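You operate a simulated robot arm through the tools that you are given. There is no shell and no other tool. Be economical: measure what you need, move in short steps, check, and stop when the job is done.

Carry out the task below with a simulated robot arm. There is one attempt and no reset: what you move stays moved.

## Task
Swap the full tray in the top drawer for the empty one on the shelf.
Fine: stop the sorter first, leave the full tray on the shelf, close up, then restart.
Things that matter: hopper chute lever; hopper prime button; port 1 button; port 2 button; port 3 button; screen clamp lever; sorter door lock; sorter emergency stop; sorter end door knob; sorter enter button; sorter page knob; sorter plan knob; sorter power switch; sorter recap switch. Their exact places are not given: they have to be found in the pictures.

The check looks at the end state, three seconds after you hand in, the way a careful person would. Anything else that was tipped, shoved, dropped, spilled or broken makes it a failure.

## Robot
A 7-joint arm with a two-finger gripper on a trunk, on a base that drives. Base frame: it is fixed to the floor where the robot stands at the start and does not move with it; the origin is under the middle of the robot, x ahead of it, y to its left, z up. Units: mm, rad, N and s.
With the tool pointing down near the work surface it reaches from about 380 to 800 mm from the robot's upright axis, wherever it stands. Its first joint turns from -2.496 to 2.496 rad. Places, roughly: hopper chute lever [2000, -100, 1000]; hopper prime button [1900, -200, 1000]; port 1 button [1000, -700, 800]; port 2 button [1000, -800, 800]; port 3 button [900, -900, 800]; screen clamp lever [1000, -100, 1600]; sorter door lock [1000, -1200, 1600]; sorter emergency stop [1100, -300, 1100]; sorter end door knob [1600, -200, 1400]; sorter enter button [1000, 0, 1300]; sorter page knob [1000, 0, 1100]; sorter plan knob [1100, -100, 1100]; sorter power switch [800, -1700, 900]; sorter recap switch [1100, -200, 1100]; sorter reset button [1000, 0, 1300]; sorter start button [1000, 0, 1500]. Payload 2.45 kg.
The tool frame sits at the grasp point between the pads (the TCP): z along the fingers, y along the line on which they close. The tips reach 26 mm beyond it. The gripper opens to 96 mm. The gripper's body begins 69 mm behind the TCP.
Orientation is that of the tool frame in the base frame, as a unit quaternion [x, y, z, w]. With the fingers straight down and closing along the base's y, the tool's x points along the base's -x, its y along +y and its z along -z.

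## Interface
- The arm moves only by the tool arm_command. Its argument "increments" is a list of rows, each a list of 7 numbers: the shift along the tool's x, y, z in mm, then the turn, a rotation vector about the tool's x, y, z in rad, then the opening, from 0 (shut) to 1 (fully open). In form: [[dx, dy, dz, wx, wy, wz, fingers], ...]. A call has 1 to 20 rows; each row is the pose to reach, as a shift and turn from the pose commanded when the call began, along the tool's axes at that moment. Each row takes 0.2 s and may step no farther than 50 mm and 0.15 rad from the row before; otherwise, or with a gripper value out of range, the whole call is refused. Where a pose cannot be reached the arm comes as near as it can. A force on the tool above 50 N (or 10 N above the force at the start of the call, whichever is more), or a blocked arm, ends the call early, and 0.2 s more pass. Each finger halts on what it meets, pressing with about 25 N; the grip force reading is that of the motor and also rises with nothing between the fingers. The clock runs only during rows and for 0.2 s after the last one: add rows that repeat a pose to give the fingers time. The reply holds the time, the measured pose of the TCP, the force on the tool along the base axes, the opening and the grip force, in the units named above and with some noise, with the torque about the TCP (base axes, N m) and any sound that the robot's microphone picked up.
- Cameras (640 x 400 px; columns grow to the right, rows downward): "scene" is now at [29.9, 135.3, 1341.7]; the picture's right is [-0.51, -0.86, 0.00], its down [-0.24, 0.14, -0.96] and it looks along [0.83, -0.49, -0.28] (base axes); focal length 264 px, centre (320, 200). "wrist" rides on the gripper at [82, 3, -98] in the tool frame; the picture's right is [-0.04, 1.00, 0.00], its down [-0.73, -0.03, -0.68] and it looks along [-0.68, -0.03, 0.73] (tool axes); focal length 256 px, centre (320, 200).
- snapshot(camera): a new picture of that camera. The clock stands still meanwhile.
- lift_body(by): slides the trunk up (or, below 0, down) by that many mm; the arm and the scene camera ride with it, the base frame stays. It gives what a move gives, with no picture.
- roll_base(legs): drives the robot by 1 to 6 legs, each [ahead, turn to the left] in mm and rad, along the robot's own axes; the way and the turn of a leg run together, so that a leg with both is an arc; at most 1500 mm and 3.142 rad a leg. The arm and the cameras ride along, it lands a little off, and it stops where it bumps. It gives what a move gives.
- pan_tilt(pan, tilt): turns the head with the scene camera to pan (to the left, within 2.705 rad either way) and tilt (down, from -0.506 to 1.204), counted from straight ahead of the robot. It gives what a move gives.
- point_at(camera, pixels): for up to 12 pixels [column, row] of the newest picture of that camera ("zoom" is the newest enlarged one), the place [x, y, z] in the base frame of the surface seen there, good to about 3 mm. The clock stands still meanwhile.
- enlarge(camera, box): a new picture of the part [left, top, right, bottom] of that camera's present view, enlarged. The clock stands still meanwhile.
- finish_job(): hands the job in; it is judged then, once.

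Work in short steps. Measure before you move; look again where a grasp or a placing could have gone wrong, and mend it. You have 80 turns and 52 pictures in all, those below and enlarged ones among them. Open the gripper and draw the arm clear of the work before you hand the job in, unless the task says otherwise; then end with one line.

The tools are called after "Request:" as a command line: name --pt "numbers of a row" for each row, then --argument value for the rest, lists and objects as JSON in quotes. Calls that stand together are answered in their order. arm_command: Moves the arm, as the interface text tells. Its arguments: {"type":"object","properties":{"increments":{"type":"array"}},"required":["increments"]} The other tools are called the same way: lift_body (by) slides the trunk up or down; roll_base (legs) drives the base; pan_tilt (pan, tilt) turns the head that bears the scene camera; snapshot (camera) takes a picture; point_at (camera, pixels) gives the place of the surface under pixels of a picture; enlarge (camera, box) takes an enlarged picture of a part of a camera's view; finish_job () hands the job in.

At the start:

```text
time: 0.0
position: [585.1, -5.3, 999.0]
tool_rot: [0.0, 1.0, 0.0, 0.0]
force: [0.5, -0.2, 0.4]
moment: [0.0, -0.03, 0.01]
width: 96.2
finger_force: 0.0
trunk travel left (down, up): [-344.0, 296.0]
robot x, y, heading: [-0.0, -0.1, 0.001]
head pan, tilt: [-0.532, 0.279]
```

scene: 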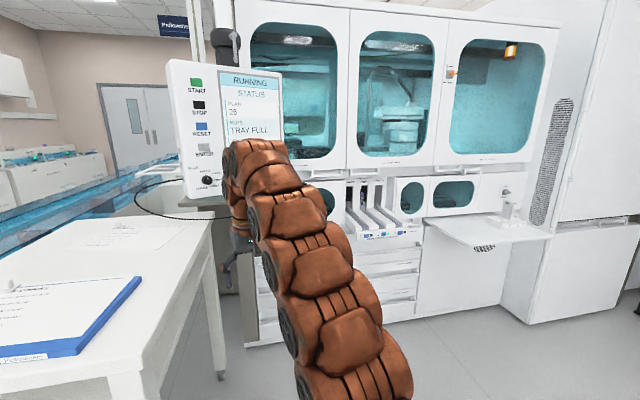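
wrist: 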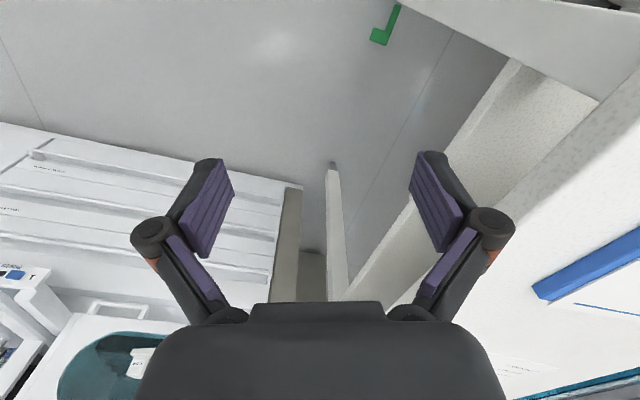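

The panel shows RUNNING / TRAY FULL with START, STOP, RESET, ENTER buttons at about column 197. I enlarge the panel and the drawers for detail.

Request:
enlarge --camera "scene" --box '[160, 50, 300, 200]'

Request:
enlarge --camera "scene" --box '[310, 160, 570, 330]'

```text
2.67 times, centred on (230, 125) of scene
```

zoom: 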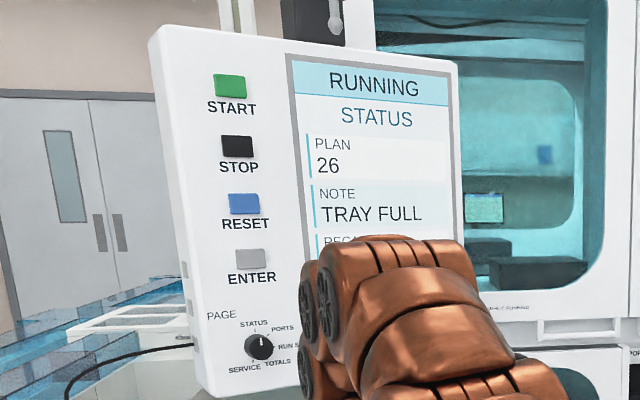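

```text
2.35 times, centred on (440, 245) of scene
```

zoom: 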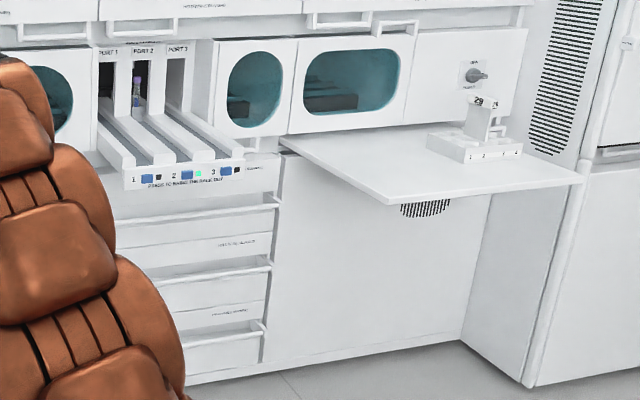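

The buttons are visible; the drawer stack is partly hidden by the arm. I measure panel buttons (first picture), plus drawer and shelf points.

Request:
point_at --camera "scene" --pixels '[[196, 85], [199, 105], [202, 129], [205, 149], [207, 180], [250, 90], [278, 120], [180, 70]]'

Request:
point_at --camera "zoom" --pixels '[[240, 205], [240, 270], [240, 330], [220, 225], [280, 200], [480, 115], [470, 150], [390, 200], [575, 180], [286, 145], [187, 175], [150, 215]]'

Request:
enlarge --camera "scene" --box '[460, 170, 560, 235]'

Request:
enlarge --camera "scene" --box '[340, 220, 440, 285]'

```text
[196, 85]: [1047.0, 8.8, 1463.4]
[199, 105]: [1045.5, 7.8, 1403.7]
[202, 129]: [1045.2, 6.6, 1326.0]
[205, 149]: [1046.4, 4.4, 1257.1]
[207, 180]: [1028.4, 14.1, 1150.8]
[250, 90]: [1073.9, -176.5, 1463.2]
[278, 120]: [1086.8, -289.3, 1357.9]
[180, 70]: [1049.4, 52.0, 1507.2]
```

```text
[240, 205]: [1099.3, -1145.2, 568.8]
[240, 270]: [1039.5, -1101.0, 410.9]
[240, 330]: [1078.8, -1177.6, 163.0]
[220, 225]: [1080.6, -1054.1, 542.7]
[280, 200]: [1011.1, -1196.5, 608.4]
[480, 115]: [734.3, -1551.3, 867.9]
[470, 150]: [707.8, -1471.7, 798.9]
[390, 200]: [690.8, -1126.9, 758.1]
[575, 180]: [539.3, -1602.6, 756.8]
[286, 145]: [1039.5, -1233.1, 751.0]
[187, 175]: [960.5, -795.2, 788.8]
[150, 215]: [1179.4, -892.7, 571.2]
```

```text
6.15 times, centred on (510, 202) of scene
```

zoom: 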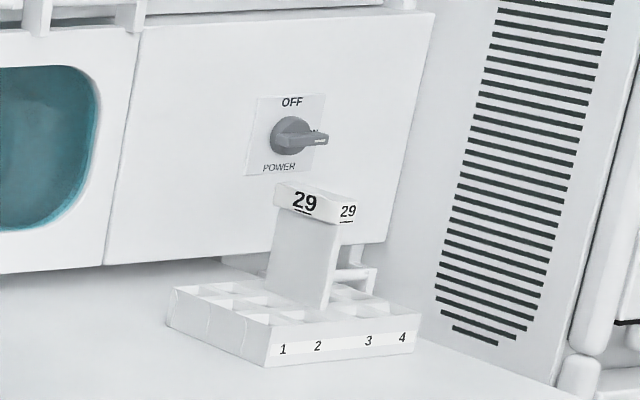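

```text
6.15 times, centred on (390, 252) of scene
```

zoom: 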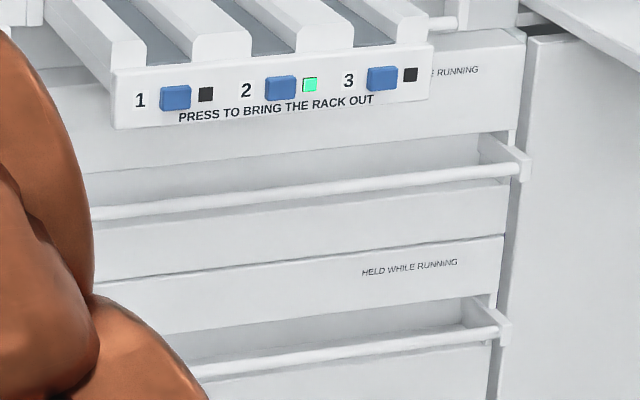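

The empty tray with tag 29 is on the shelf near (500,215), and the drawers say "HELD WHILE RUNNING". Before driving I measure the table and floor obstacles.

Request:
point_at --camera "scene" --pixels '[[212, 213], [132, 372], [220, 375], [145, 350], [130, 230], [235, 255], [246, 340], [230, 45], [229, 275], [528, 320], [250, 380]]'

Request:
pan_tilt --pan -1.2 --tilt 0.45

Request:
snapshot --camera "scene"

```text
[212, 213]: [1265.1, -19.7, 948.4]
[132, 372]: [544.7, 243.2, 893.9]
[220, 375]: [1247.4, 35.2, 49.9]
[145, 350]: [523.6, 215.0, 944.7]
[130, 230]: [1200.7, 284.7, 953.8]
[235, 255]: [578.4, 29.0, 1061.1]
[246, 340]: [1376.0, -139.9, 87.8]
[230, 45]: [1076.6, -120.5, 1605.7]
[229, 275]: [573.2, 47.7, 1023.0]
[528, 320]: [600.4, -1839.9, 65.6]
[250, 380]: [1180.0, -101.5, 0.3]
```

```text
time: 1.1
position: [585.2, -6.4, 999.2]
tool_rot: [0.0, 1.0, 0.001, 0.0]
force: [0.3, 1.0, 0.0]
moment: [-0.01, 0.01, 0.04]
width: 96.0
finger_force: 0.0
trunk travel left (down, up): [-344.0, 296.0]
robot x, y, heading: [-1.9, 0.5, 0.001]
head pan, tilt: [-1.201, 0.45]
```

```text
45 pictures are left
```

scene: 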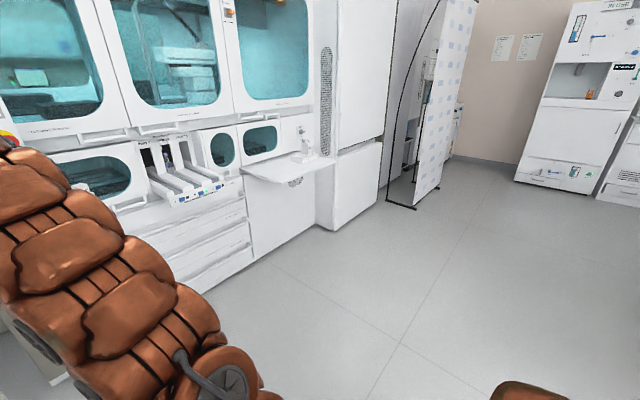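

The table edge runs from about (523,215) to (1265,-20), so the way ahead and right is free. I turn the tool horizontal with fingers closed and raise the trunk.

Request:
arm_command --pt "0 0 0 0 -0.14 0 0" --pt "0 0 0 0 -0.28 0 0" --pt "0 0 -20 0 -0.42 0 0" --pt "0 0 -40 0 -0.56 0 0" --pt "0 0 -60 0 -0.7 0 0" --pt "0 0 -80 0 -0.84 0 0" --pt "0 0 -100 0 -0.98 0 0" --pt "0 0 -110 0 -1.12 0 0" --pt "0 0 -110 0 -1.26 0 0" --pt "0 0 -110 0 -1.4 0 0" --pt "0 0 -110 0 -1.5 0 0" --pt "0 0 -110 0 -1.57 0 0" --pt "0 0 -110 0 -1.57 0 0"

Request:
lift_body --by 290

Request:
roll_base --legs '[[0, -0.6], [340, 0], [0, 0.73]]'

Request:
pan_tilt --pan 0.1 --tilt 0.2

Request:
snapshot --camera "scene"

```text
time: 3.9
position: [585.0, -5.4, 1111.2]
tool_rot: [-0.002, 0.706, 0.0, 0.708]
force: [0.3, -1.3, 0.3]
moment: [0.0, 0.01, 0.0]
width: 0.3
finger_force: 25.0
trunk travel left (down, up): [-344.0, 296.0]
robot x, y, heading: [1.1, -0.8, -0.0]
head pan, tilt: [-1.201, 0.45]
```

```text
time: 6.8
position: [583.9, -4.3, 1400.0]
tool_rot: [0.0, 0.707, 0.0, 0.707]
force: [-0.4, -0.4, -1.3]
moment: [-0.01, -0.03, 0.0]
width: 0.2
finger_force: 24.9
trunk travel left (down, up): [-634.0, 6.0]
robot x, y, heading: [2.2, -2.8, 0.002]
head pan, tilt: [-1.201, 0.45]
```

```text
time: 12.6
position: [859.0, -122.4, 1399.4]
tool_rot: [-0.045, 0.706, 0.045, 0.706]
force: [-0.4, 0.2, 0.4]
moment: [-0.03, -0.04, -0.03]
width: 0.0
finger_force: 25.2
trunk travel left (down, up): [-634.0, 6.0]
robot x, y, heading: [278.5, -192.5, 0.122]
head pan, tilt: [-1.201, 0.45]
```

```text
time: 14.1
position: [860.1, -124.1, 1399.9]
tool_rot: [-0.044, 0.705, 0.045, 0.706]
force: [1.0, -0.1, 0.0]
moment: [-0.01, 0.01, 0.0]
width: 0.1
finger_force: 25.0
trunk travel left (down, up): [-634.0, 6.0]
robot x, y, heading: [280.8, -187.8, 0.128]
head pan, tilt: [0.099, 0.201]
```

```text
44 pictures are left
```

scene: 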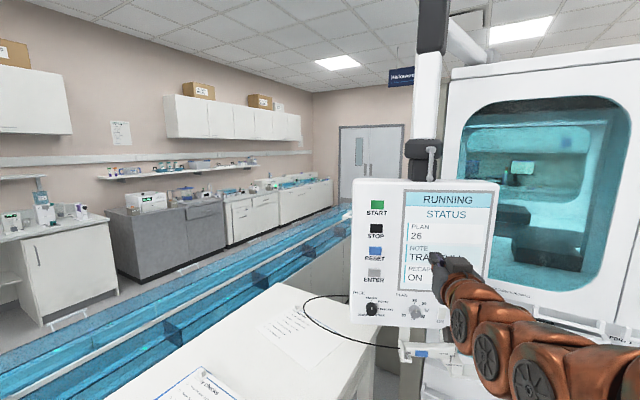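

STOP is at (376,231), START (377,207). I measure them and read the paper on the table.

Request:
point_at --camera "scene" --pixels '[[377, 207], [376, 231], [375, 252], [375, 273], [365, 231], [389, 235], [372, 308], [415, 312]]'

Request:
enlarge --camera "scene" --box '[150, 290, 390, 400]'

Request:
enlarge --camera "scene" --box '[340, 170, 510, 380]'

```text
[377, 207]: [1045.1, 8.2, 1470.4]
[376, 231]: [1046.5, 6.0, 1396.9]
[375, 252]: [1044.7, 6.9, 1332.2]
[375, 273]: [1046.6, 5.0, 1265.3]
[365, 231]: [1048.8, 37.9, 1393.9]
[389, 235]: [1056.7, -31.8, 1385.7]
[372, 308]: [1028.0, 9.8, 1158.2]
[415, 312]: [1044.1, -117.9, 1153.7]
```

```text
2.67 times, centred on (270, 345) of scene
```

zoom: 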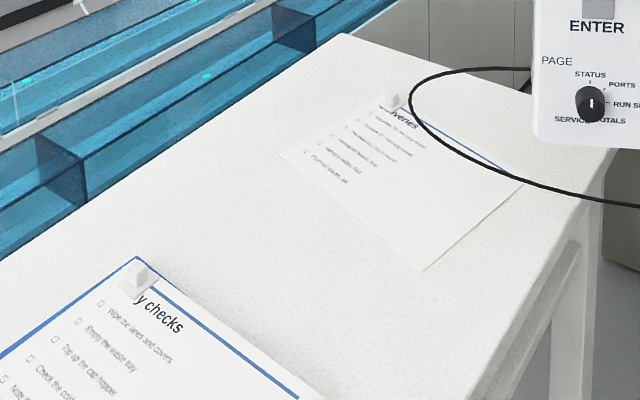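

```text
1.90 times, centred on (425, 275) of scene
```

zoom: 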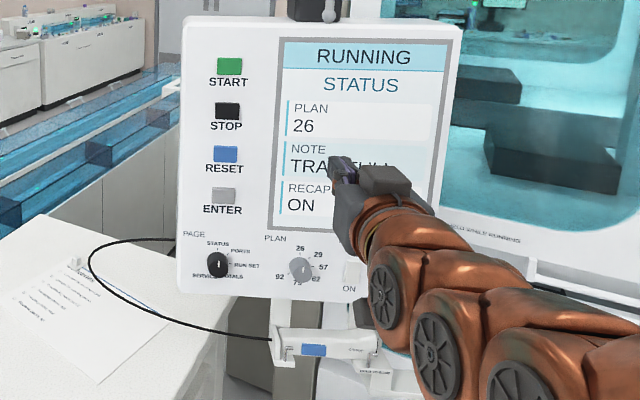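

STOP sits at (1046,6,1397), TCP at (860,-124,1400). I shift 105 mm left, approach 165 mm, then press slowly.

Request:
arm_command --pt "0 40 0 0 0 0 0" --pt "1 80 0 0 0 0 0" --pt "3 105 20 0 0 0 0" --pt "3 105 60 0 0 0 0" --pt "3 105 100 0 0 0 0" --pt "3 105 135 0 0 0 0" --pt "3 105 155 0 0 0 0" --pt "3 105 155 0 0 0 0"

Request:
snapshot --camera "scene"

```text
time: 15.8
position: [1001.1, -0.4, 1395.9]
tool_rot: [-0.045, 0.706, 0.045, 0.706]
force: [-0.8, 0.4, -0.1]
moment: [0.01, 0.0, -0.01]
width: 0.0
finger_force: 24.7
trunk travel left (down, up): [-634.0, 6.0]
robot x, y, heading: [276.7, -193.4, 0.122]
head pan, tilt: [0.099, 0.201]
```

```text
41 pictures are left
```

scene: 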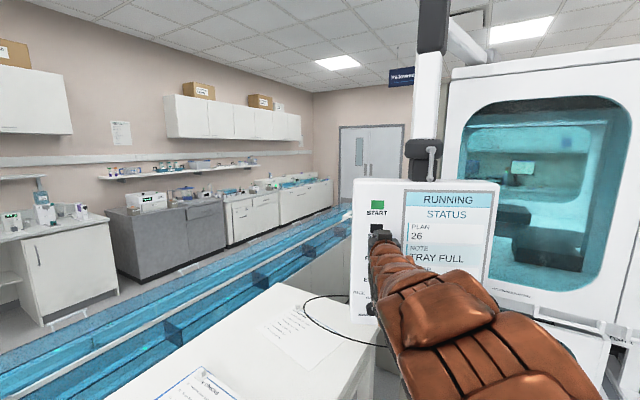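

The fingertips are in front of the black STOP. Now press in small steps.

Request:
arm_command --pt "0 0 12 0 0 0 0" --pt "0 0 18 0 0 0 0" --pt "0 0 22 0 0 0 0" --pt "0 0 25 0 0 0 0" --pt "0 0 27 0 0 0 0" --pt "0 0 15 0 0 0 0" --pt "0 0 -30 0 0 0 0" --pt "0 0 -70 0 0 0 0" --pt "0 -40 -90 0 0 0 0" --pt "0 -80 -90 0 0 0 0"

Request:
enlarge --camera "scene" --box '[340, 170, 510, 380]'

```text
time: 18.1
position: [919.5, -90.1, 1396.6]
tool_rot: [-0.046, 0.706, 0.044, 0.705]
force: [-0.4, 0.7, -0.1]
moment: [-0.02, 0.03, -0.03]
width: 0.0
finger_force: 28.2
trunk travel left (down, up): [-634.0, 6.0]
robot x, y, heading: [276.4, -193.7, 0.124]
head pan, tilt: [0.099, 0.201]
heard: click
```

```text
1.90 times, centred on (425, 275) of scene
```

zoom: 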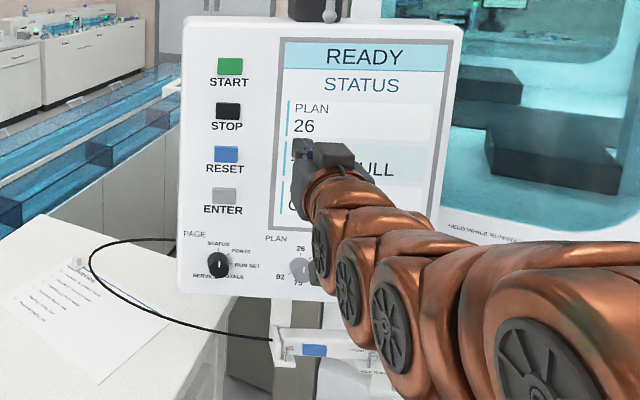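

The screen now reads READY. I draw the arm in and drive right to stand before the drawers, then look.

Request:
arm_command --pt "0 0 -50 0 0 0 0" --pt "0 0 -100 0 0 0 0" --pt "0 0 -150 0 0 0 0" --pt "0 0 -180 0 0 0 0"

Request:
roll_base --legs '[[0, -1.45], [420, 0], [0, 1.02]]'

Request:
lift_body --by -200

Request:
pan_tilt --pan -0.3 --tilt 0.6

Request:
snapshot --camera "scene"

```text
time: 19.1
position: [758.3, -117.0, 1420.6]
tool_rot: [-0.046, 0.707, 0.045, 0.704]
force: [1.4, -0.3, 0.4]
moment: [-0.02, -0.01, 0.0]
width: 0.0
finger_force: 28.4
out of reach, approached as far as the arm can: row 3, 4
trunk travel left (down, up): [-634.0, 6.0]
robot x, y, heading: [273.9, -192.5, 0.124]
head pan, tilt: [0.099, 0.201]
```

```text
time: 27.8
position: [854.2, -724.9, 1419.6]
tool_rot: [0.103, 0.701, -0.103, 0.698]
force: [1.0, 0.3, 0.1]
moment: [0.02, -0.01, -0.02]
width: 0.2
finger_force: 29.2
trunk travel left (down, up): [-634.0, 6.0]
robot x, y, heading: [383.2, -598.8, -0.289]
head pan, tilt: [0.099, 0.201]
```

```text
time: 29.9
position: [854.2, -724.7, 1219.4]
tool_rot: [0.104, 0.702, -0.103, 0.697]
force: [-1.4, 1.0, 0.7]
moment: [0.06, 0.02, 0.03]
width: 0.1
finger_force: 27.6
trunk travel left (down, up): [-434.0, 206.0]
robot x, y, heading: [385.6, -597.7, -0.288]
head pan, tilt: [0.099, 0.201]
```

```text
time: 30.8
position: [854.8, -725.5, 1219.6]
tool_rot: [0.103, 0.702, -0.103, 0.697]
force: [-0.3, 0.2, -0.2]
moment: [-0.02, -0.03, 0.01]
width: 0.0
finger_force: 28.9
trunk travel left (down, up): [-434.0, 206.0]
robot x, y, heading: [383.1, -594.9, -0.289]
head pan, tilt: [-0.3, 0.6]
```

```text
39 pictures are left
```

scene: 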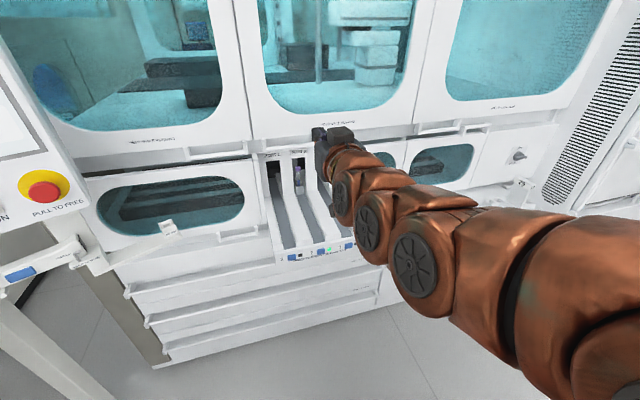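

Drawer bars at rows ~290, 322, 348 are visible. I enlarge the drawer stack.

Request:
enlarge --camera "scene" --box '[60, 200, 400, 380]'

Request:
point_at --camera "zoom" --pixels '[[128, 175], [300, 158], [420, 148], [570, 128], [166, 230], [580, 170], [194, 280], [240, 155], [260, 210], [460, 107], [420, 120], [200, 50]]'

```text
1.88 times, centred on (230, 290) of scene
```

zoom: 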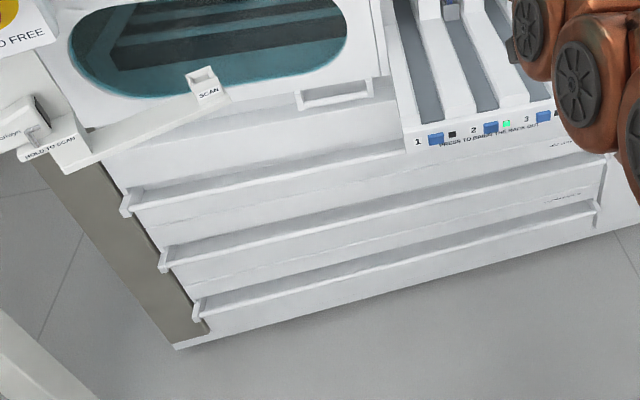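

```text
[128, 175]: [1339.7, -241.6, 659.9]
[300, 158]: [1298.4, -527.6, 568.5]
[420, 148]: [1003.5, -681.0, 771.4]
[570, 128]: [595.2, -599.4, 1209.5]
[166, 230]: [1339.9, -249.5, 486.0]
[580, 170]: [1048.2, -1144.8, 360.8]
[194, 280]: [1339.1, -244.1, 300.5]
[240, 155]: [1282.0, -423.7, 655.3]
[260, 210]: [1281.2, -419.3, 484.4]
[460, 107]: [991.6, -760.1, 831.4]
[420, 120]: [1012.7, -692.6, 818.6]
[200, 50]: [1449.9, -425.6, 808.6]
```

I enlarge the left end of the drawers to see seams versus bars.

Request:
enlarge --camera "scene" --box '[100, 230, 260, 370]'

Request:
point_at --camera "zoom" --pixels '[[110, 240], [300, 210], [450, 178], [300, 180], [300, 235], [300, 260], [300, 285], [300, 310], [300, 335], [300, 150], [98, 245], [180, 360]]'

```text
2.86 times, centred on (180, 300) of scene
```

zoom: 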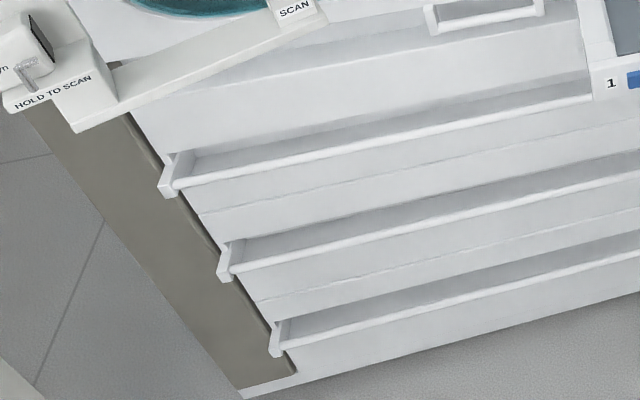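

```text
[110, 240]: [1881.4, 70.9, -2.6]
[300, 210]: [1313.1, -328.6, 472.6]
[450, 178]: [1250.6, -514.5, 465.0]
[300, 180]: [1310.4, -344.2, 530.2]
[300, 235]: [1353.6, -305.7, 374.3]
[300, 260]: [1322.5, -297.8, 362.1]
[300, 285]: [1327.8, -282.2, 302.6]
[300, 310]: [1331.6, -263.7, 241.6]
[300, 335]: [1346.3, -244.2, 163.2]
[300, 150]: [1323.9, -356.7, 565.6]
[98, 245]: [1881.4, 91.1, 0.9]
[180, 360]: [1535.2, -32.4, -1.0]
```

Three drawers, each with its bar; the top bar runs at z≈560. I'll grip it at its right end, between ports and shelf: drive back to about (260,-836), heading -0.305, lower the trunk, then look.

Request:
roll_base --legs '[[0, -1.76], [269, 0], [0, 1.745]]'

Request:
lift_body --by -430

Request:
arm_command --pt "0 0 0 0 0 0.14 0.5" --pt "20 0 0 0 0 0.28 0.5" --pt "40 0 0 0 0 0.42 0.5" --pt "60 0 0 0 0 0.56 0.5" --pt "80 0 0 0 0 0.7 0.5" --pt "100 0 0 0 0 0.84 0.5" --pt "120 0 0 0 0 0.98 0.5" --pt "140 0 0 0 0 1.12 0.5" --pt "160 0 0 0 0 1.26 0.5" --pt "180 0 0 0 0 1.4 0.5" --pt "200 0 0 0 0 1.5 0.5" --pt "220 0 0 0 0 1.57 0.5" --pt "220 0 0 0 0 1.57 0.5"

Request:
pan_tilt --pan -0.1 --tilt 0.3

Request:
snapshot --camera "scene"

```text
time: 41.1
position: [732.5, -969.2, 1220.3]
tool_rot: [0.105, 0.701, -0.105, 0.697]
force: [0.3, 0.0, -0.1]
moment: [-0.02, 0.0, 0.01]
width: 0.0
finger_force: 28.6
trunk travel left (down, up): [-434.0, 206.0]
robot x, y, heading: [263.9, -840.4, -0.296]
head pan, tilt: [-0.3, 0.6]
```

```text
refused: -430 is not a number from -400 to 400
```

```text
time: 43.9
position: [846.8, -1001.2, 1115.2]
tool_rot: [0.57, 0.422, 0.419, 0.567]
force: [-0.3, 0.1, -0.3]
moment: [0.0, 0.02, 0.01]
width: 47.8
finger_force: 0.1
out of reach, approached as far as the arm can: row 2, 3, 4, 5, 6, 7, 8, 9, 10, 11, 12, 13
trunk travel left (down, up): [-434.0, 206.0]
robot x, y, heading: [262.0, -840.8, -0.3]
head pan, tilt: [-0.3, 0.6]
```

```text
time: 44.7
position: [847.3, -1003.8, 1113.9]
tool_rot: [0.57, 0.422, 0.418, 0.568]
force: [-0.2, 0.1, -0.5]
moment: [0.03, -0.01, 0.02]
width: 47.9
finger_force: 0.1
trunk travel left (down, up): [-434.0, 206.0]
robot x, y, heading: [262.4, -841.6, -0.295]
head pan, tilt: [-0.099, 0.3]
```

```text
36 pictures are left
```

scene: 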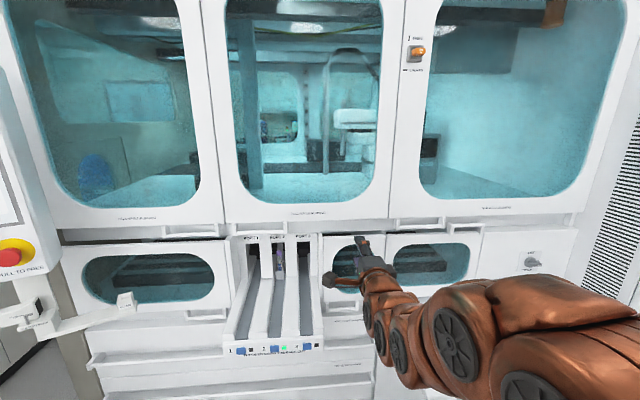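

The arm cannot go low with a level tool, so I lower the trunk and pitch the tool about 50° down with the fingers straddling along the vertical plane.

Request:
lift_body --by -400

Request:
arm_command --pt "0 0 0 0.14 0 0 0.5" --pt "0 -15 0 0.28 0 0 0.5" --pt "0 -30 0 0.42 0 0 0.5" --pt "0 -50 0 0.56 0 0 0.5" --pt "0 -70 0 0.7 0 0 0.5" --pt "0 -90 0 0.84 0 0 0.5" --pt "0 -110 0 0.9 0 0 0.5" --pt "0 -130 0 0.9 0 0 0.5" --pt "0 -130 0 0.9 0 0 0.5"

Request:
pan_tilt --pan -0.1 --tilt 0.35

Request:
snapshot --camera "scene"

Request:
snapshot --camera "wrist"

```text
time: 48.6
position: [847.9, -1002.5, 713.4]
tool_rot: [0.569, 0.422, 0.419, 0.567]
force: [-0.5, -0.5, -0.6]
moment: [-0.02, -0.01, 0.05]
width: 48.2
finger_force: 0.1
trunk travel left (down, up): [-34.0, 606.0]
robot x, y, heading: [263.1, -840.7, -0.297]
head pan, tilt: [-0.099, 0.3]
```

```text
time: 50.6
position: [846.6, -1002.6, 586.1]
tool_rot: [0.76, 0.562, 0.193, 0.263]
force: [-0.7, 0.1, -0.2]
moment: [0.01, -0.01, -0.04]
width: 47.7
finger_force: 0.0
trunk travel left (down, up): [-34.0, 606.0]
robot x, y, heading: [262.9, -840.8, -0.298]
head pan, tilt: [-0.099, 0.3]
```

```text
time: 51.2
position: [846.7, -1003.4, 585.6]
tool_rot: [0.76, 0.562, 0.194, 0.263]
force: [-0.4, 0.7, 0.5]
moment: [0.01, -0.01, 0.0]
width: 47.8
finger_force: 0.1
trunk travel left (down, up): [-34.0, 606.0]
robot x, y, heading: [261.7, -840.9, -0.299]
head pan, tilt: [-0.099, 0.351]
```

```text
35 pictures are left
```

scene: 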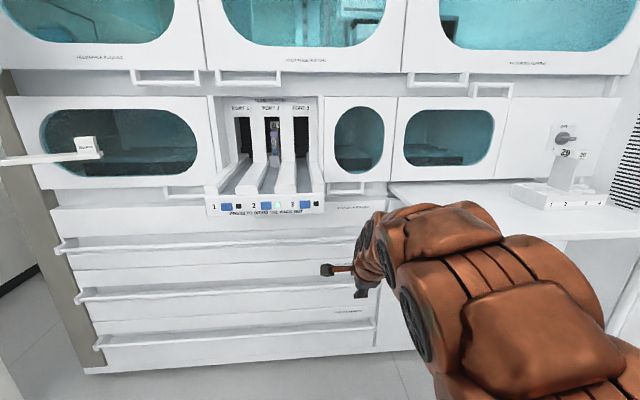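

```text
34 pictures are left
```

wrist: 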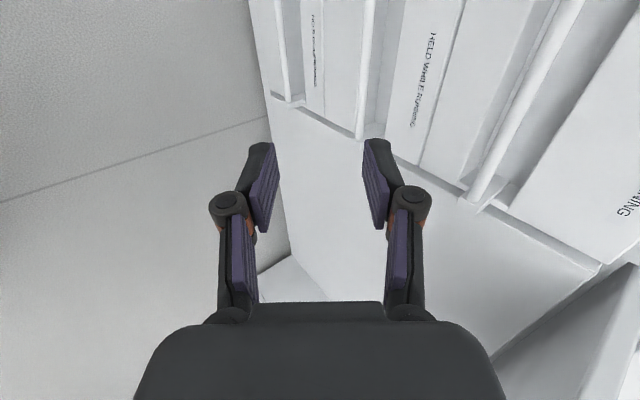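

The wrist view shows the top drawer's bar at about (520,115). I enlarge that part and measure its cross-section.

Request:
enlarge --camera "wrist" --box '[400, 50, 640, 280]'

Request:
point_at --camera "zoom" --pixels '[[180, 330], [190, 380], [200, 400], [260, 200], [280, 220], [300, 240], [215, 225], [235, 225], [245, 225], [255, 225], [100, 220], [420, 220]]'

```text
1.74 times, centred on (520, 165) of wrist
```

zoom: 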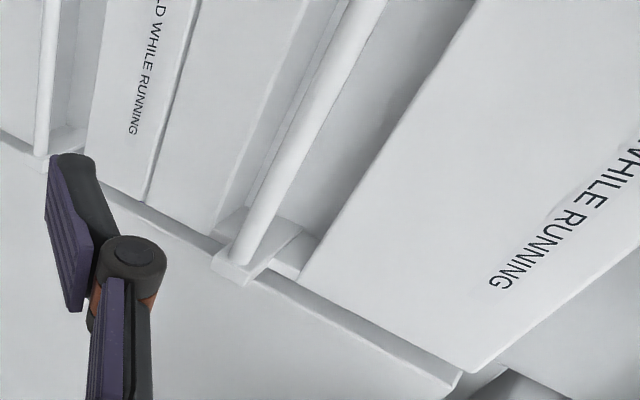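

```text
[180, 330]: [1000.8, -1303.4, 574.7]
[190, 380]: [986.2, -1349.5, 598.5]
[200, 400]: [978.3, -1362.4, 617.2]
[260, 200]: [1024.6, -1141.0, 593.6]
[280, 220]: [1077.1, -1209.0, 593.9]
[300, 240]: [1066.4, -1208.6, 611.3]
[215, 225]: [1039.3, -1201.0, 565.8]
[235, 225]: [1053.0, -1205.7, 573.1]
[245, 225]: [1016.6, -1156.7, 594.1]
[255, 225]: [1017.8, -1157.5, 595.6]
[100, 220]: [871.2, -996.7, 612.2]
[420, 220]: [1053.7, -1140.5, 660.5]
```

Bar centre ≈ (1028,-1143,590), ~12 mm thick, standing ~25 mm off the panel. I reduce the pitch to ~0.6, shift 33 mm right, and check how the pose is held.

Request:
arm_command --pt "-11 0 0 -0.1 0 0 0.5" --pt "-22 0 0 -0.2 0 0 0.5" --pt "-33 0 0 -0.3 0 0 0.5" --pt "-33 0 0 -0.3 0 0 0.5"

Request:
roll_base --legs '[[120, 0]]'

Request:
snapshot --camera "wrist"

```text
time: 52.2
position: [836.3, -1034.1, 584.5]
tool_rot: [0.712, 0.527, 0.275, 0.374]
force: [1.0, -0.5, 0.8]
moment: [0.01, 0.01, 0.02]
width: 48.1
finger_force: 0.0
trunk travel left (down, up): [-34.0, 606.0]
robot x, y, heading: [262.4, -846.9, -0.296]
head pan, tilt: [-0.099, 0.351]
```

```text
time: 53.4
position: [950.9, -1069.2, 583.9]
tool_rot: [0.712, 0.527, 0.275, 0.374]
force: [0.1, 0.0, -0.2]
moment: [-0.07, -0.01, -0.01]
width: 47.9
finger_force: 0.1
trunk travel left (down, up): [-34.0, 606.0]
robot x, y, heading: [379.3, -873.9, -0.298]
head pan, tilt: [-0.099, 0.351]
```

```text
32 pictures are left
```

wrist: 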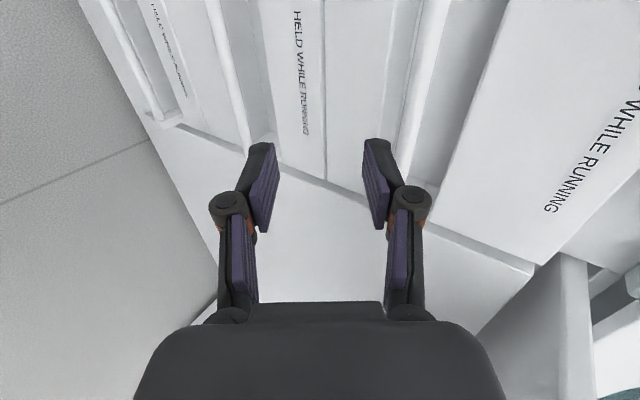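

Pitch 0.6 is reached. I measure the bar again around (420,85) and the panel behind.

Request:
point_at --camera "wrist" --pixels '[[421, 90], [418, 90], [415, 110], [432, 40], [437, 20], [405, 150], [445, 100], [480, 130], [540, 100], [370, 60], [385, 100]]'

```text
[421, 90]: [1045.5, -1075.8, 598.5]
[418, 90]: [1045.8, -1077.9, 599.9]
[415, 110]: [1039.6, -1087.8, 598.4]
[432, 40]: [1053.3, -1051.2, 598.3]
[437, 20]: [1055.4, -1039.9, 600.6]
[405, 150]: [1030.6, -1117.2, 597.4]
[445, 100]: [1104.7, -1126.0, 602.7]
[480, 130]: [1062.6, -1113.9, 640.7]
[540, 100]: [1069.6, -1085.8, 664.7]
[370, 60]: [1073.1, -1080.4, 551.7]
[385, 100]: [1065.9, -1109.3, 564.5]
```

The bar centre is about (1050,-1078,597) with a deep recess behind it. In tool axes the bar is 73 mm ahead and 65 mm up; I move so it lies 10 mm beyond the TCP, then close.

Request:
arm_command --pt "0 33 0 0 0 0 0.5" --pt "0 65 0 0 0 0 0.5" --pt "0 65 30 0 0 0 0.5" --pt "0 65 55 0 0 0 0.5" --pt "0 65 63 0 0 0 0.5" --pt "0 65 63 0 0 0 0.5"

Request:
snapshot --camera "wrist"

```text
time: 54.8
position: [1035.5, -1095.2, 602.6]
tool_rot: [0.713, 0.526, 0.275, 0.373]
force: [-0.3, 0.2, -0.5]
moment: [0.03, -0.01, -0.04]
width: 48.1
finger_force: 0.1
trunk travel left (down, up): [-34.0, 606.0]
robot x, y, heading: [379.8, -874.2, -0.3]
head pan, tilt: [-0.099, 0.351]
```

```text
31 pictures are left
```

wrist: 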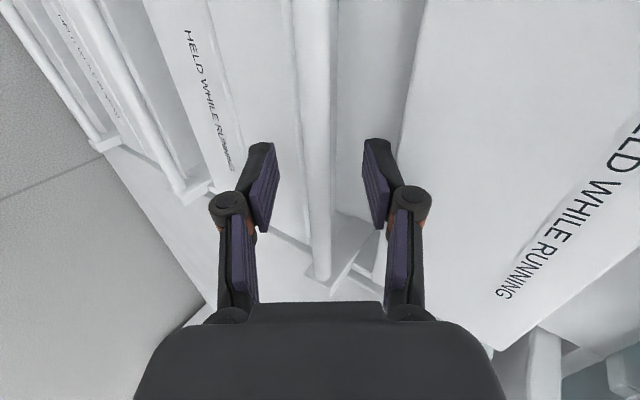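

The bar runs between the fingers (about column 320, rows 0–280). I close on it.

Request:
arm_command --pt "0 0 0 0 0 0 0.3" --pt "0 0 0 0 0 0 0.1" --pt "0 0 0 0 0 0 0" --pt "0 0 0 0 0 0 0" --pt "0 0 0 0 0 0 0"

Request:
roll_base --legs '[[-60, 0]]'

Request:
snapshot --camera "scene"

```text
time: 56.0
position: [1034.9, -1094.3, 601.8]
tool_rot: [0.712, 0.527, 0.275, 0.373]
force: [-5.7, 1.7, -6.1]
moment: [0.56, -0.07, -0.18]
width: 13.2
finger_force: 39.4
trunk travel left (down, up): [-34.0, 606.0]
robot x, y, heading: [376.2, -878.3, -0.297]
head pan, tilt: [-0.099, 0.351]
```

```text
time: 57.0
position: [979.3, -1076.3, 602.8]
tool_rot: [0.712, 0.527, 0.275, 0.373]
force: [3.9, 8.0, -8.6]
moment: [0.67, -0.17, 0.01]
width: 12.9
finger_force: 39.1
trunk travel left (down, up): [-34.0, 606.0]
robot x, y, heading: [317.8, -856.9, -0.298]
head pan, tilt: [-0.099, 0.351]
```

```text
30 pictures are left
```

scene: 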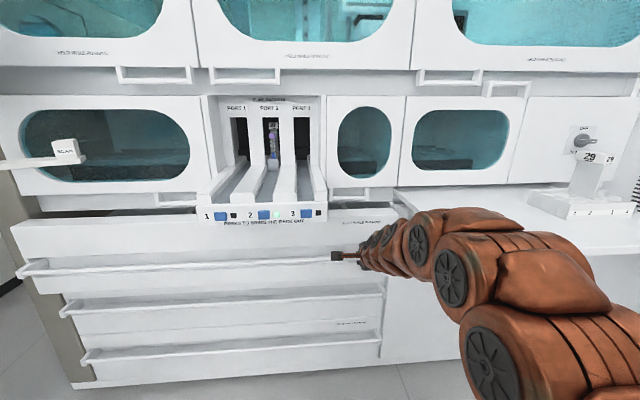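

The drawer follows. I pull out further.

Request:
roll_base --legs '[[-250, 0]]'

Request:
pan_tilt --pan 0.0 --tilt 0.55

Request:
snapshot --camera "scene"

```text
time: 58.8
position: [739.3, -1003.0, 602.4]
tool_rot: [0.712, 0.528, 0.275, 0.372]
force: [6.8, 29.6, -5.7]
moment: [0.65, -0.14, -0.15]
width: 13.0
finger_force: 39.6
trunk travel left (down, up): [-34.0, 606.0]
robot x, y, heading: [81.8, -785.0, -0.299]
head pan, tilt: [-0.099, 0.351]
```

```text
time: 59.5
position: [740.4, -1002.2, 600.8]
tool_rot: [0.712, 0.529, 0.275, 0.372]
force: [0.2, 3.9, -3.1]
moment: [0.7, -0.19, -0.05]
width: 13.2
finger_force: 39.6
trunk travel left (down, up): [-34.0, 606.0]
robot x, y, heading: [78.0, -782.7, -0.296]
head pan, tilt: [0.0, 0.55]
```

```text
29 pictures are left
```

scene: 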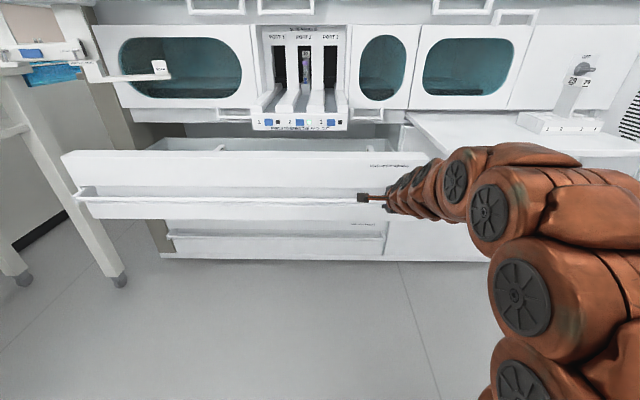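

The drawer is ~310 mm out. I pull another 80 mm to give access past the ports.

Request:
roll_base --legs '[[-80, 0]]'

Request:
arm_command --pt "0 0 0 0 0 0 0.3" --pt "0 0 0 0 0 0 0.5" --pt "0 0 0 0 0 0 0.5" --pt "0 0 -30 0 0 0 0.5" --pt "0 0 -70 0 0 0 0.5" --pt "0 0 -110 0 0 0 0.5"

Request:
lift_body --by 400

Request:
pan_tilt --pan 0.05 --tilt 0.7

Request:
snapshot --camera "scene"

```text
time: 60.6
position: [662.6, -979.0, 601.9]
tool_rot: [0.711, 0.528, 0.276, 0.373]
force: [6.0, 12.6, -2.2]
moment: [0.84, -0.3, 0.05]
width: 13.0
finger_force: 39.3
trunk travel left (down, up): [-34.0, 606.0]
robot x, y, heading: [4.3, -762.6, -0.292]
head pan, tilt: [0.0, 0.55]
```

```text
time: 62.0
position: [577.1, -952.6, 665.8]
tool_rot: [0.711, 0.529, 0.275, 0.372]
force: [0.6, -0.8, -0.3]
moment: [0.01, -0.02, 0.01]
width: 47.9
finger_force: 0.0
trunk travel left (down, up): [-34.0, 606.0]
robot x, y, heading: [5.2, -760.8, -0.294]
head pan, tilt: [0.0, 0.55]
```

```text
time: 65.8
position: [577.3, -951.9, 1063.9]
tool_rot: [0.711, 0.528, 0.276, 0.372]
force: [0.3, -0.1, 0.8]
moment: [-0.03, -0.01, 0.0]
width: 48.0
finger_force: 0.0
trunk travel left (down, up): [-434.0, 206.0]
robot x, y, heading: [4.1, -761.8, -0.292]
head pan, tilt: [0.0, 0.55]
```

```text
time: 66.5
position: [577.1, -951.9, 1065.1]
tool_rot: [0.711, 0.53, 0.276, 0.372]
force: [-0.4, -0.3, 0.3]
moment: [0.0, -0.01, -0.01]
width: 48.4
finger_force: 0.1
trunk travel left (down, up): [-434.0, 206.0]
robot x, y, heading: [1.9, -766.0, -0.294]
head pan, tilt: [0.051, 0.7]
```

```text
28 pictures are left
```

scene: 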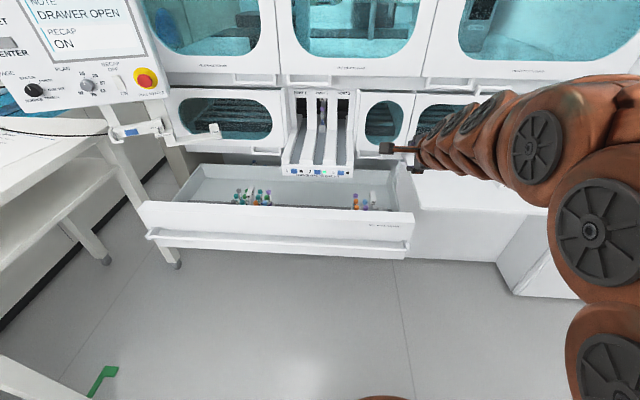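

The screen says DRAWER OPEN and tubes are seen at (250,198) and (362,202). I enlarge the drawer.

Request:
enlarge --camera "scene" --box '[180, 150, 420, 260]'

Request:
point_at --camera "scene" --pixels '[[240, 198], [262, 198], [355, 202], [375, 196], [210, 185], [300, 190], [205, 210], [400, 205], [180, 192], [150, 235]]'

```text
2.67 times, centred on (300, 205) of scene
```

zoom: 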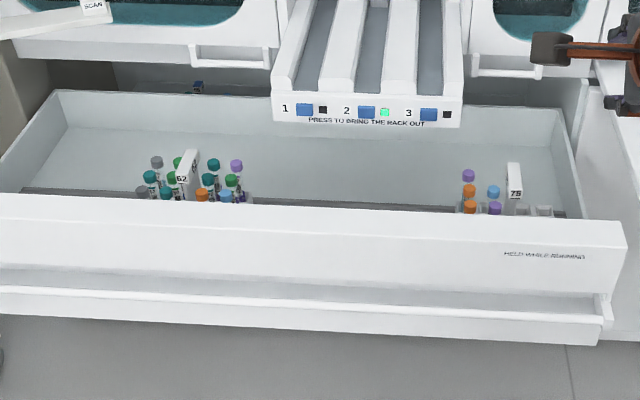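

```text
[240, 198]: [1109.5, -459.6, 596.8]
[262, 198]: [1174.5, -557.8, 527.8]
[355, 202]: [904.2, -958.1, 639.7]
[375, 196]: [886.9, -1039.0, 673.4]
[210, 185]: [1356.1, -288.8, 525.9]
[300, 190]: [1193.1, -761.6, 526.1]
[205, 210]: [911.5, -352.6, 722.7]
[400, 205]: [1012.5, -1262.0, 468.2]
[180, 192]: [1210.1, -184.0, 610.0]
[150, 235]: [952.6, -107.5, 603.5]
```

Two trays: tag 62 on the left is filled with tubes, tag 75 on the right is only partly filled. I drive in reverse (arm trailing, clear of the screen) to stand in front of the left tray.

Request:
roll_base --legs '[[0, -2.1], [-666, 0], [0, 2.08]]'

Request:
lift_body --by 150

Request:
pan_tilt --pan 0.05 --tilt 0.9

Request:
snapshot --camera "scene"

```text
time: 80.2
position: [1066.2, -508.8, 1065.6]
tool_rot: [0.715, 0.523, 0.273, 0.375]
force: [-0.3, -0.7, -0.5]
moment: [0.0, -0.04, 0.04]
width: 47.9
finger_force: 0.0
trunk travel left (down, up): [-434.0, 206.0]
robot x, y, heading: [496.1, -312.6, -0.307]
head pan, tilt: [0.051, 0.7]
```

```text
time: 82.0
position: [1066.2, -508.6, 1215.0]
tool_rot: [0.716, 0.523, 0.273, 0.374]
force: [0.4, 0.8, -0.4]
moment: [0.01, 0.0, -0.01]
width: 47.9
finger_force: 0.1
trunk travel left (down, up): [-584.0, 56.0]
robot x, y, heading: [497.6, -310.3, -0.31]
head pan, tilt: [0.051, 0.7]
```

```text
time: 82.7
position: [1067.1, -508.9, 1215.6]
tool_rot: [0.715, 0.523, 0.272, 0.375]
force: [-0.1, 0.5, 0.2]
moment: [0.02, 0.0, 0.02]
width: 48.2
finger_force: 0.0
trunk travel left (down, up): [-584.0, 56.0]
robot x, y, heading: [496.3, -311.2, -0.312]
head pan, tilt: [0.051, 0.901]
```

```text
26 pictures are left
```

scene: 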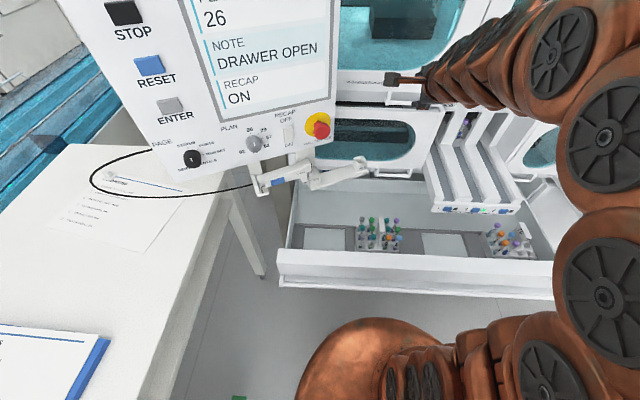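

Now I see into the drawer; tray at (378,235). Enlarge and measure.

Request:
enlarge --camera "scene" --box '[340, 200, 420, 260]'

Request:
point_at --camera "zoom" --pixels '[[250, 150], [280, 90], [250, 330], [135, 345], [480, 330], [475, 240], [120, 260], [330, 320], [60, 330], [560, 340], [250, 190], [330, 180]]'

Request:
point_at --camera "scene" --pixels '[[261, 190], [265, 175], [365, 162], [345, 175], [310, 185], [290, 170], [320, 130], [320, 262], [500, 255], [283, 255]]'

```text
6.67 times, centred on (380, 230) of scene
```

zoom: 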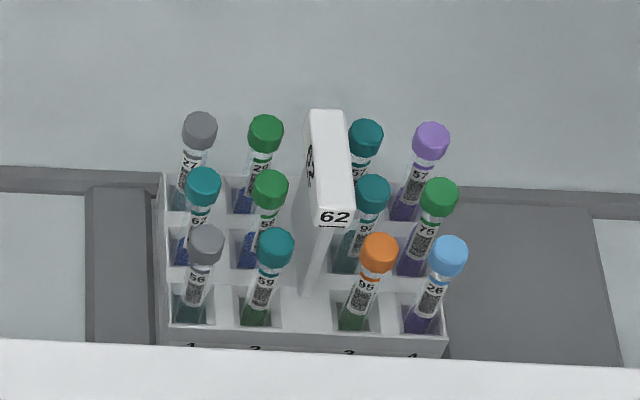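

```text
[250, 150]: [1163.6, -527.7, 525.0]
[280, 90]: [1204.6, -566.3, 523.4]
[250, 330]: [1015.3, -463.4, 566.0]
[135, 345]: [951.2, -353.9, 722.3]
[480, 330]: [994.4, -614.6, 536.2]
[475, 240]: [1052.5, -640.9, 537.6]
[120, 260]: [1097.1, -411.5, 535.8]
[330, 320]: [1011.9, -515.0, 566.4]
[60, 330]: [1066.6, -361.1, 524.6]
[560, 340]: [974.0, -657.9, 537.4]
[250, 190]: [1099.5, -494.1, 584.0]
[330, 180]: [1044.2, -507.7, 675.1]
```

```text
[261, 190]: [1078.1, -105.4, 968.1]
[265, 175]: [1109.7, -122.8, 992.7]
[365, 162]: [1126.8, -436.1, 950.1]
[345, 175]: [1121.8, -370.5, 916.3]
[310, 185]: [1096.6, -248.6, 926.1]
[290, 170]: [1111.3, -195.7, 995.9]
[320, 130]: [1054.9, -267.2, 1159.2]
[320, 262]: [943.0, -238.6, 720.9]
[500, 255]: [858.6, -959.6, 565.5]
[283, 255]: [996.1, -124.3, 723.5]
```

The scan bracket at z≈950 ends at (1127,-436), near above the tray, so a pitched tool is advisable. I measure the tag cap and tube tops.

Request:
point_at --camera "zoom" --pixels '[[326, 118], [322, 160], [333, 200], [335, 217], [345, 160], [308, 140], [266, 128], [367, 133], [270, 184], [372, 190], [378, 246], [275, 242]]'

Request:
point_at --camera "scene" --pixels '[[366, 157], [368, 164], [355, 160], [358, 169]]'

```text
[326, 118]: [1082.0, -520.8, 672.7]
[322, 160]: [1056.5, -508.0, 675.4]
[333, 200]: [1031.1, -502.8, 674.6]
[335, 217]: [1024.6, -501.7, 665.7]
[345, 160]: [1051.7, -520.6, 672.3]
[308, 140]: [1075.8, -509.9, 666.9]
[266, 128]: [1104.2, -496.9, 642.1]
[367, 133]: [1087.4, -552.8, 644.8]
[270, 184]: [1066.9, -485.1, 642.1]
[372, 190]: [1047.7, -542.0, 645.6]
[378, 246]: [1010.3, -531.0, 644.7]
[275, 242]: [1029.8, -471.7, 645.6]
```

```text
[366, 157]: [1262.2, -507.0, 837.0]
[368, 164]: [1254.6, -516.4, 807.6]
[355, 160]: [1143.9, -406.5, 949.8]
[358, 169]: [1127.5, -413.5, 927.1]
```

Tag cap: centre (1056,-513), top z 675, 20 mm wide, 62 mm long along the heading; tube tops are at 645 just beside it, so tips must stay above ~650. First I roll the tool back so it closes sideways.

Request:
arm_command --pt "0 -3 -5 0 0 -0.14 0.5" --pt "0 -6 -10 0 0 -0.28 0.5" --pt "0 -9 -15 0 0 -0.42 0.5" --pt "0 -12 -20 0 0 -0.56 0.5" --pt "0 -15 -25 0 0 -0.7 0.5" --pt "0 -18 -30 0 0 -0.84 0.5" --pt "0 -21 -35 0 0 -0.98 0.5" --pt "0 -24 -40 0 0 -1.12 0.5" --pt "0 -27 -45 0 0 -1.26 0.5" --pt "0 -30 -48 0 0 -1.4 0.5" --pt "0 -34 -50 0 0 -1.5 0.5" --pt "0 -34 -50 0 0 -1.571 0.5" --pt "0 -34 -50 0 0 -1.571 0.5"

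Request:
lift_body --by -250

Request:
arm_command --pt "0 0 0 0 0.13 0 0.5" --pt "0 0 0 0 0.26 0 0.5" --pt "0 0 0 0 0.39 0 0.5" --pt "0 0 0 0 0.52 0 0.5" --pt "0 0 0 0 0.65 0 0.5" --pt "0 0 0 0 0.65 0 0.5"

```text
time: 85.5
position: [1009.7, -490.8, 1216.3]
tool_rot: [0.134, 0.876, -0.071, 0.458]
force: [-0.3, 1.0, -0.3]
moment: [-0.03, 0.05, -0.01]
width: 48.0
finger_force: 0.1
trunk travel left (down, up): [-584.0, 56.0]
robot x, y, heading: [492.9, -310.2, -0.31]
head pan, tilt: [0.051, 0.901]
```

```text
time: 88.1
position: [1009.6, -490.6, 965.1]
tool_rot: [0.136, 0.876, -0.072, 0.457]
force: [-0.7, -0.2, -0.4]
moment: [-0.02, 0.02, 0.0]
width: 48.1
finger_force: 0.1
trunk travel left (down, up): [-334.0, 306.0]
robot x, y, heading: [496.1, -310.5, -0.312]
head pan, tilt: [0.051, 0.901]
```

```text
time: 89.5
position: [1009.5, -490.1, 967.4]
tool_rot: [0.151, 0.976, -0.025, 0.155]
force: [-0.5, 0.5, 0.6]
moment: [-0.01, 0.01, -0.04]
width: 48.2
finger_force: 0.1
trunk travel left (down, up): [-334.0, 306.0]
robot x, y, heading: [501.1, -311.1, -0.31]
head pan, tilt: [0.051, 0.901]
```

Oriented well. I lower the trunk 200 mm and look with both cameras.

Request:
lift_body --by -200

Request:
snapshot --camera "wrist"

Request:
snapshot --camera "scene"

```text
time: 91.7
position: [1009.0, -489.6, 765.8]
tool_rot: [0.151, 0.976, -0.025, 0.154]
force: [-0.8, -0.6, -0.1]
moment: [0.0, 0.0, 0.05]
width: 47.8
finger_force: 0.1
trunk travel left (down, up): [-134.0, 506.0]
robot x, y, heading: [499.0, -309.2, -0.316]
head pan, tilt: [0.051, 0.901]
```

```text
24 pictures are left
```

wrist: 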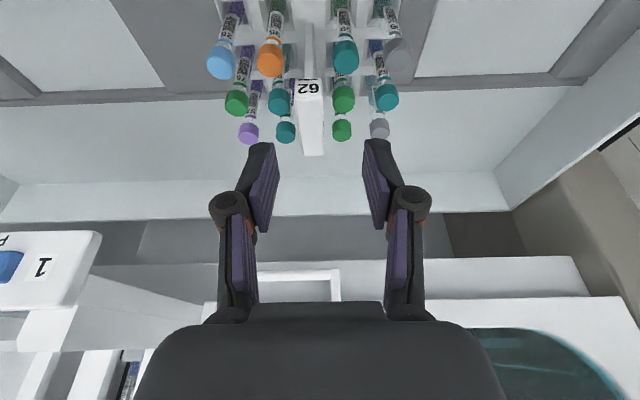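

```text
23 pictures are left
```

scene: 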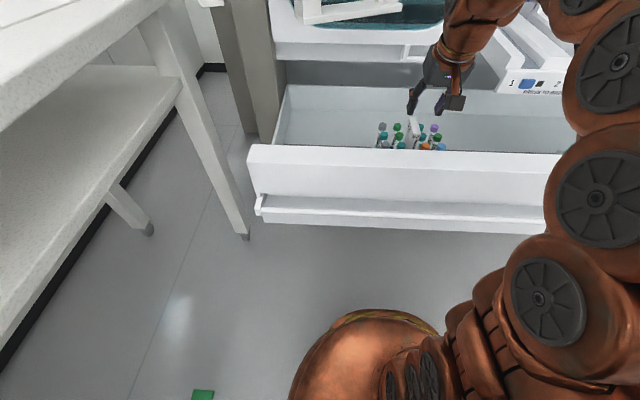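

Tag cap seen in the wrist view at (308,85)–(313,150). I re-measure it from here.

Request:
point_at --camera "wrist" --pixels '[[309, 104], [313, 150], [300, 120], [321, 120], [308, 87], [311, 125], [285, 130], [342, 128], [279, 98], [343, 96]]'

```text
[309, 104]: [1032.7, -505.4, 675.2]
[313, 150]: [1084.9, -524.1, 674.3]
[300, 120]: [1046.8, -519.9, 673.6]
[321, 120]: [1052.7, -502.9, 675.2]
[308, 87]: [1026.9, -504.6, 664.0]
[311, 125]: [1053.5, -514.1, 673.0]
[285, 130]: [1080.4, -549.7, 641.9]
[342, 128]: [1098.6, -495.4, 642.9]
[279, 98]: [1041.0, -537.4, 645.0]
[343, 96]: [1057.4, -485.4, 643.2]
```

I centre over the cap with a narrower opening and descend so the tips stop just above the tube tops.

Request:
arm_command --pt "-25 -4 8 0 0 0 0.33" --pt "-51 -9 16 0 0 0 0.33" --pt "-42 -9 43 0 0 0 0.33" --pt "-34 -9 70 0 0 0 0.33" --pt "-34 -9 70 0 0 0 0.33"

Request:
snapshot --camera "wrist"

```text
time: 92.9
position: [1057.8, -515.3, 708.0]
tool_rot: [0.151, 0.976, -0.025, 0.154]
force: [-0.4, 0.1, -0.2]
moment: [0.01, 0.0, 0.05]
width: 31.5
finger_force: 0.0
trunk travel left (down, up): [-134.0, 506.0]
robot x, y, heading: [496.6, -309.3, -0.311]
head pan, tilt: [0.051, 0.901]
```

```text
22 pictures are left
```

wrist: 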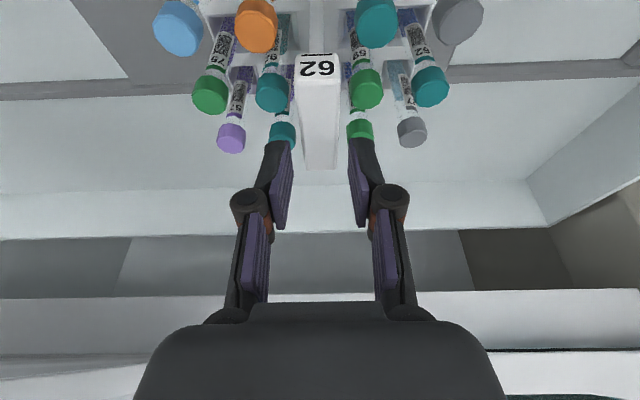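

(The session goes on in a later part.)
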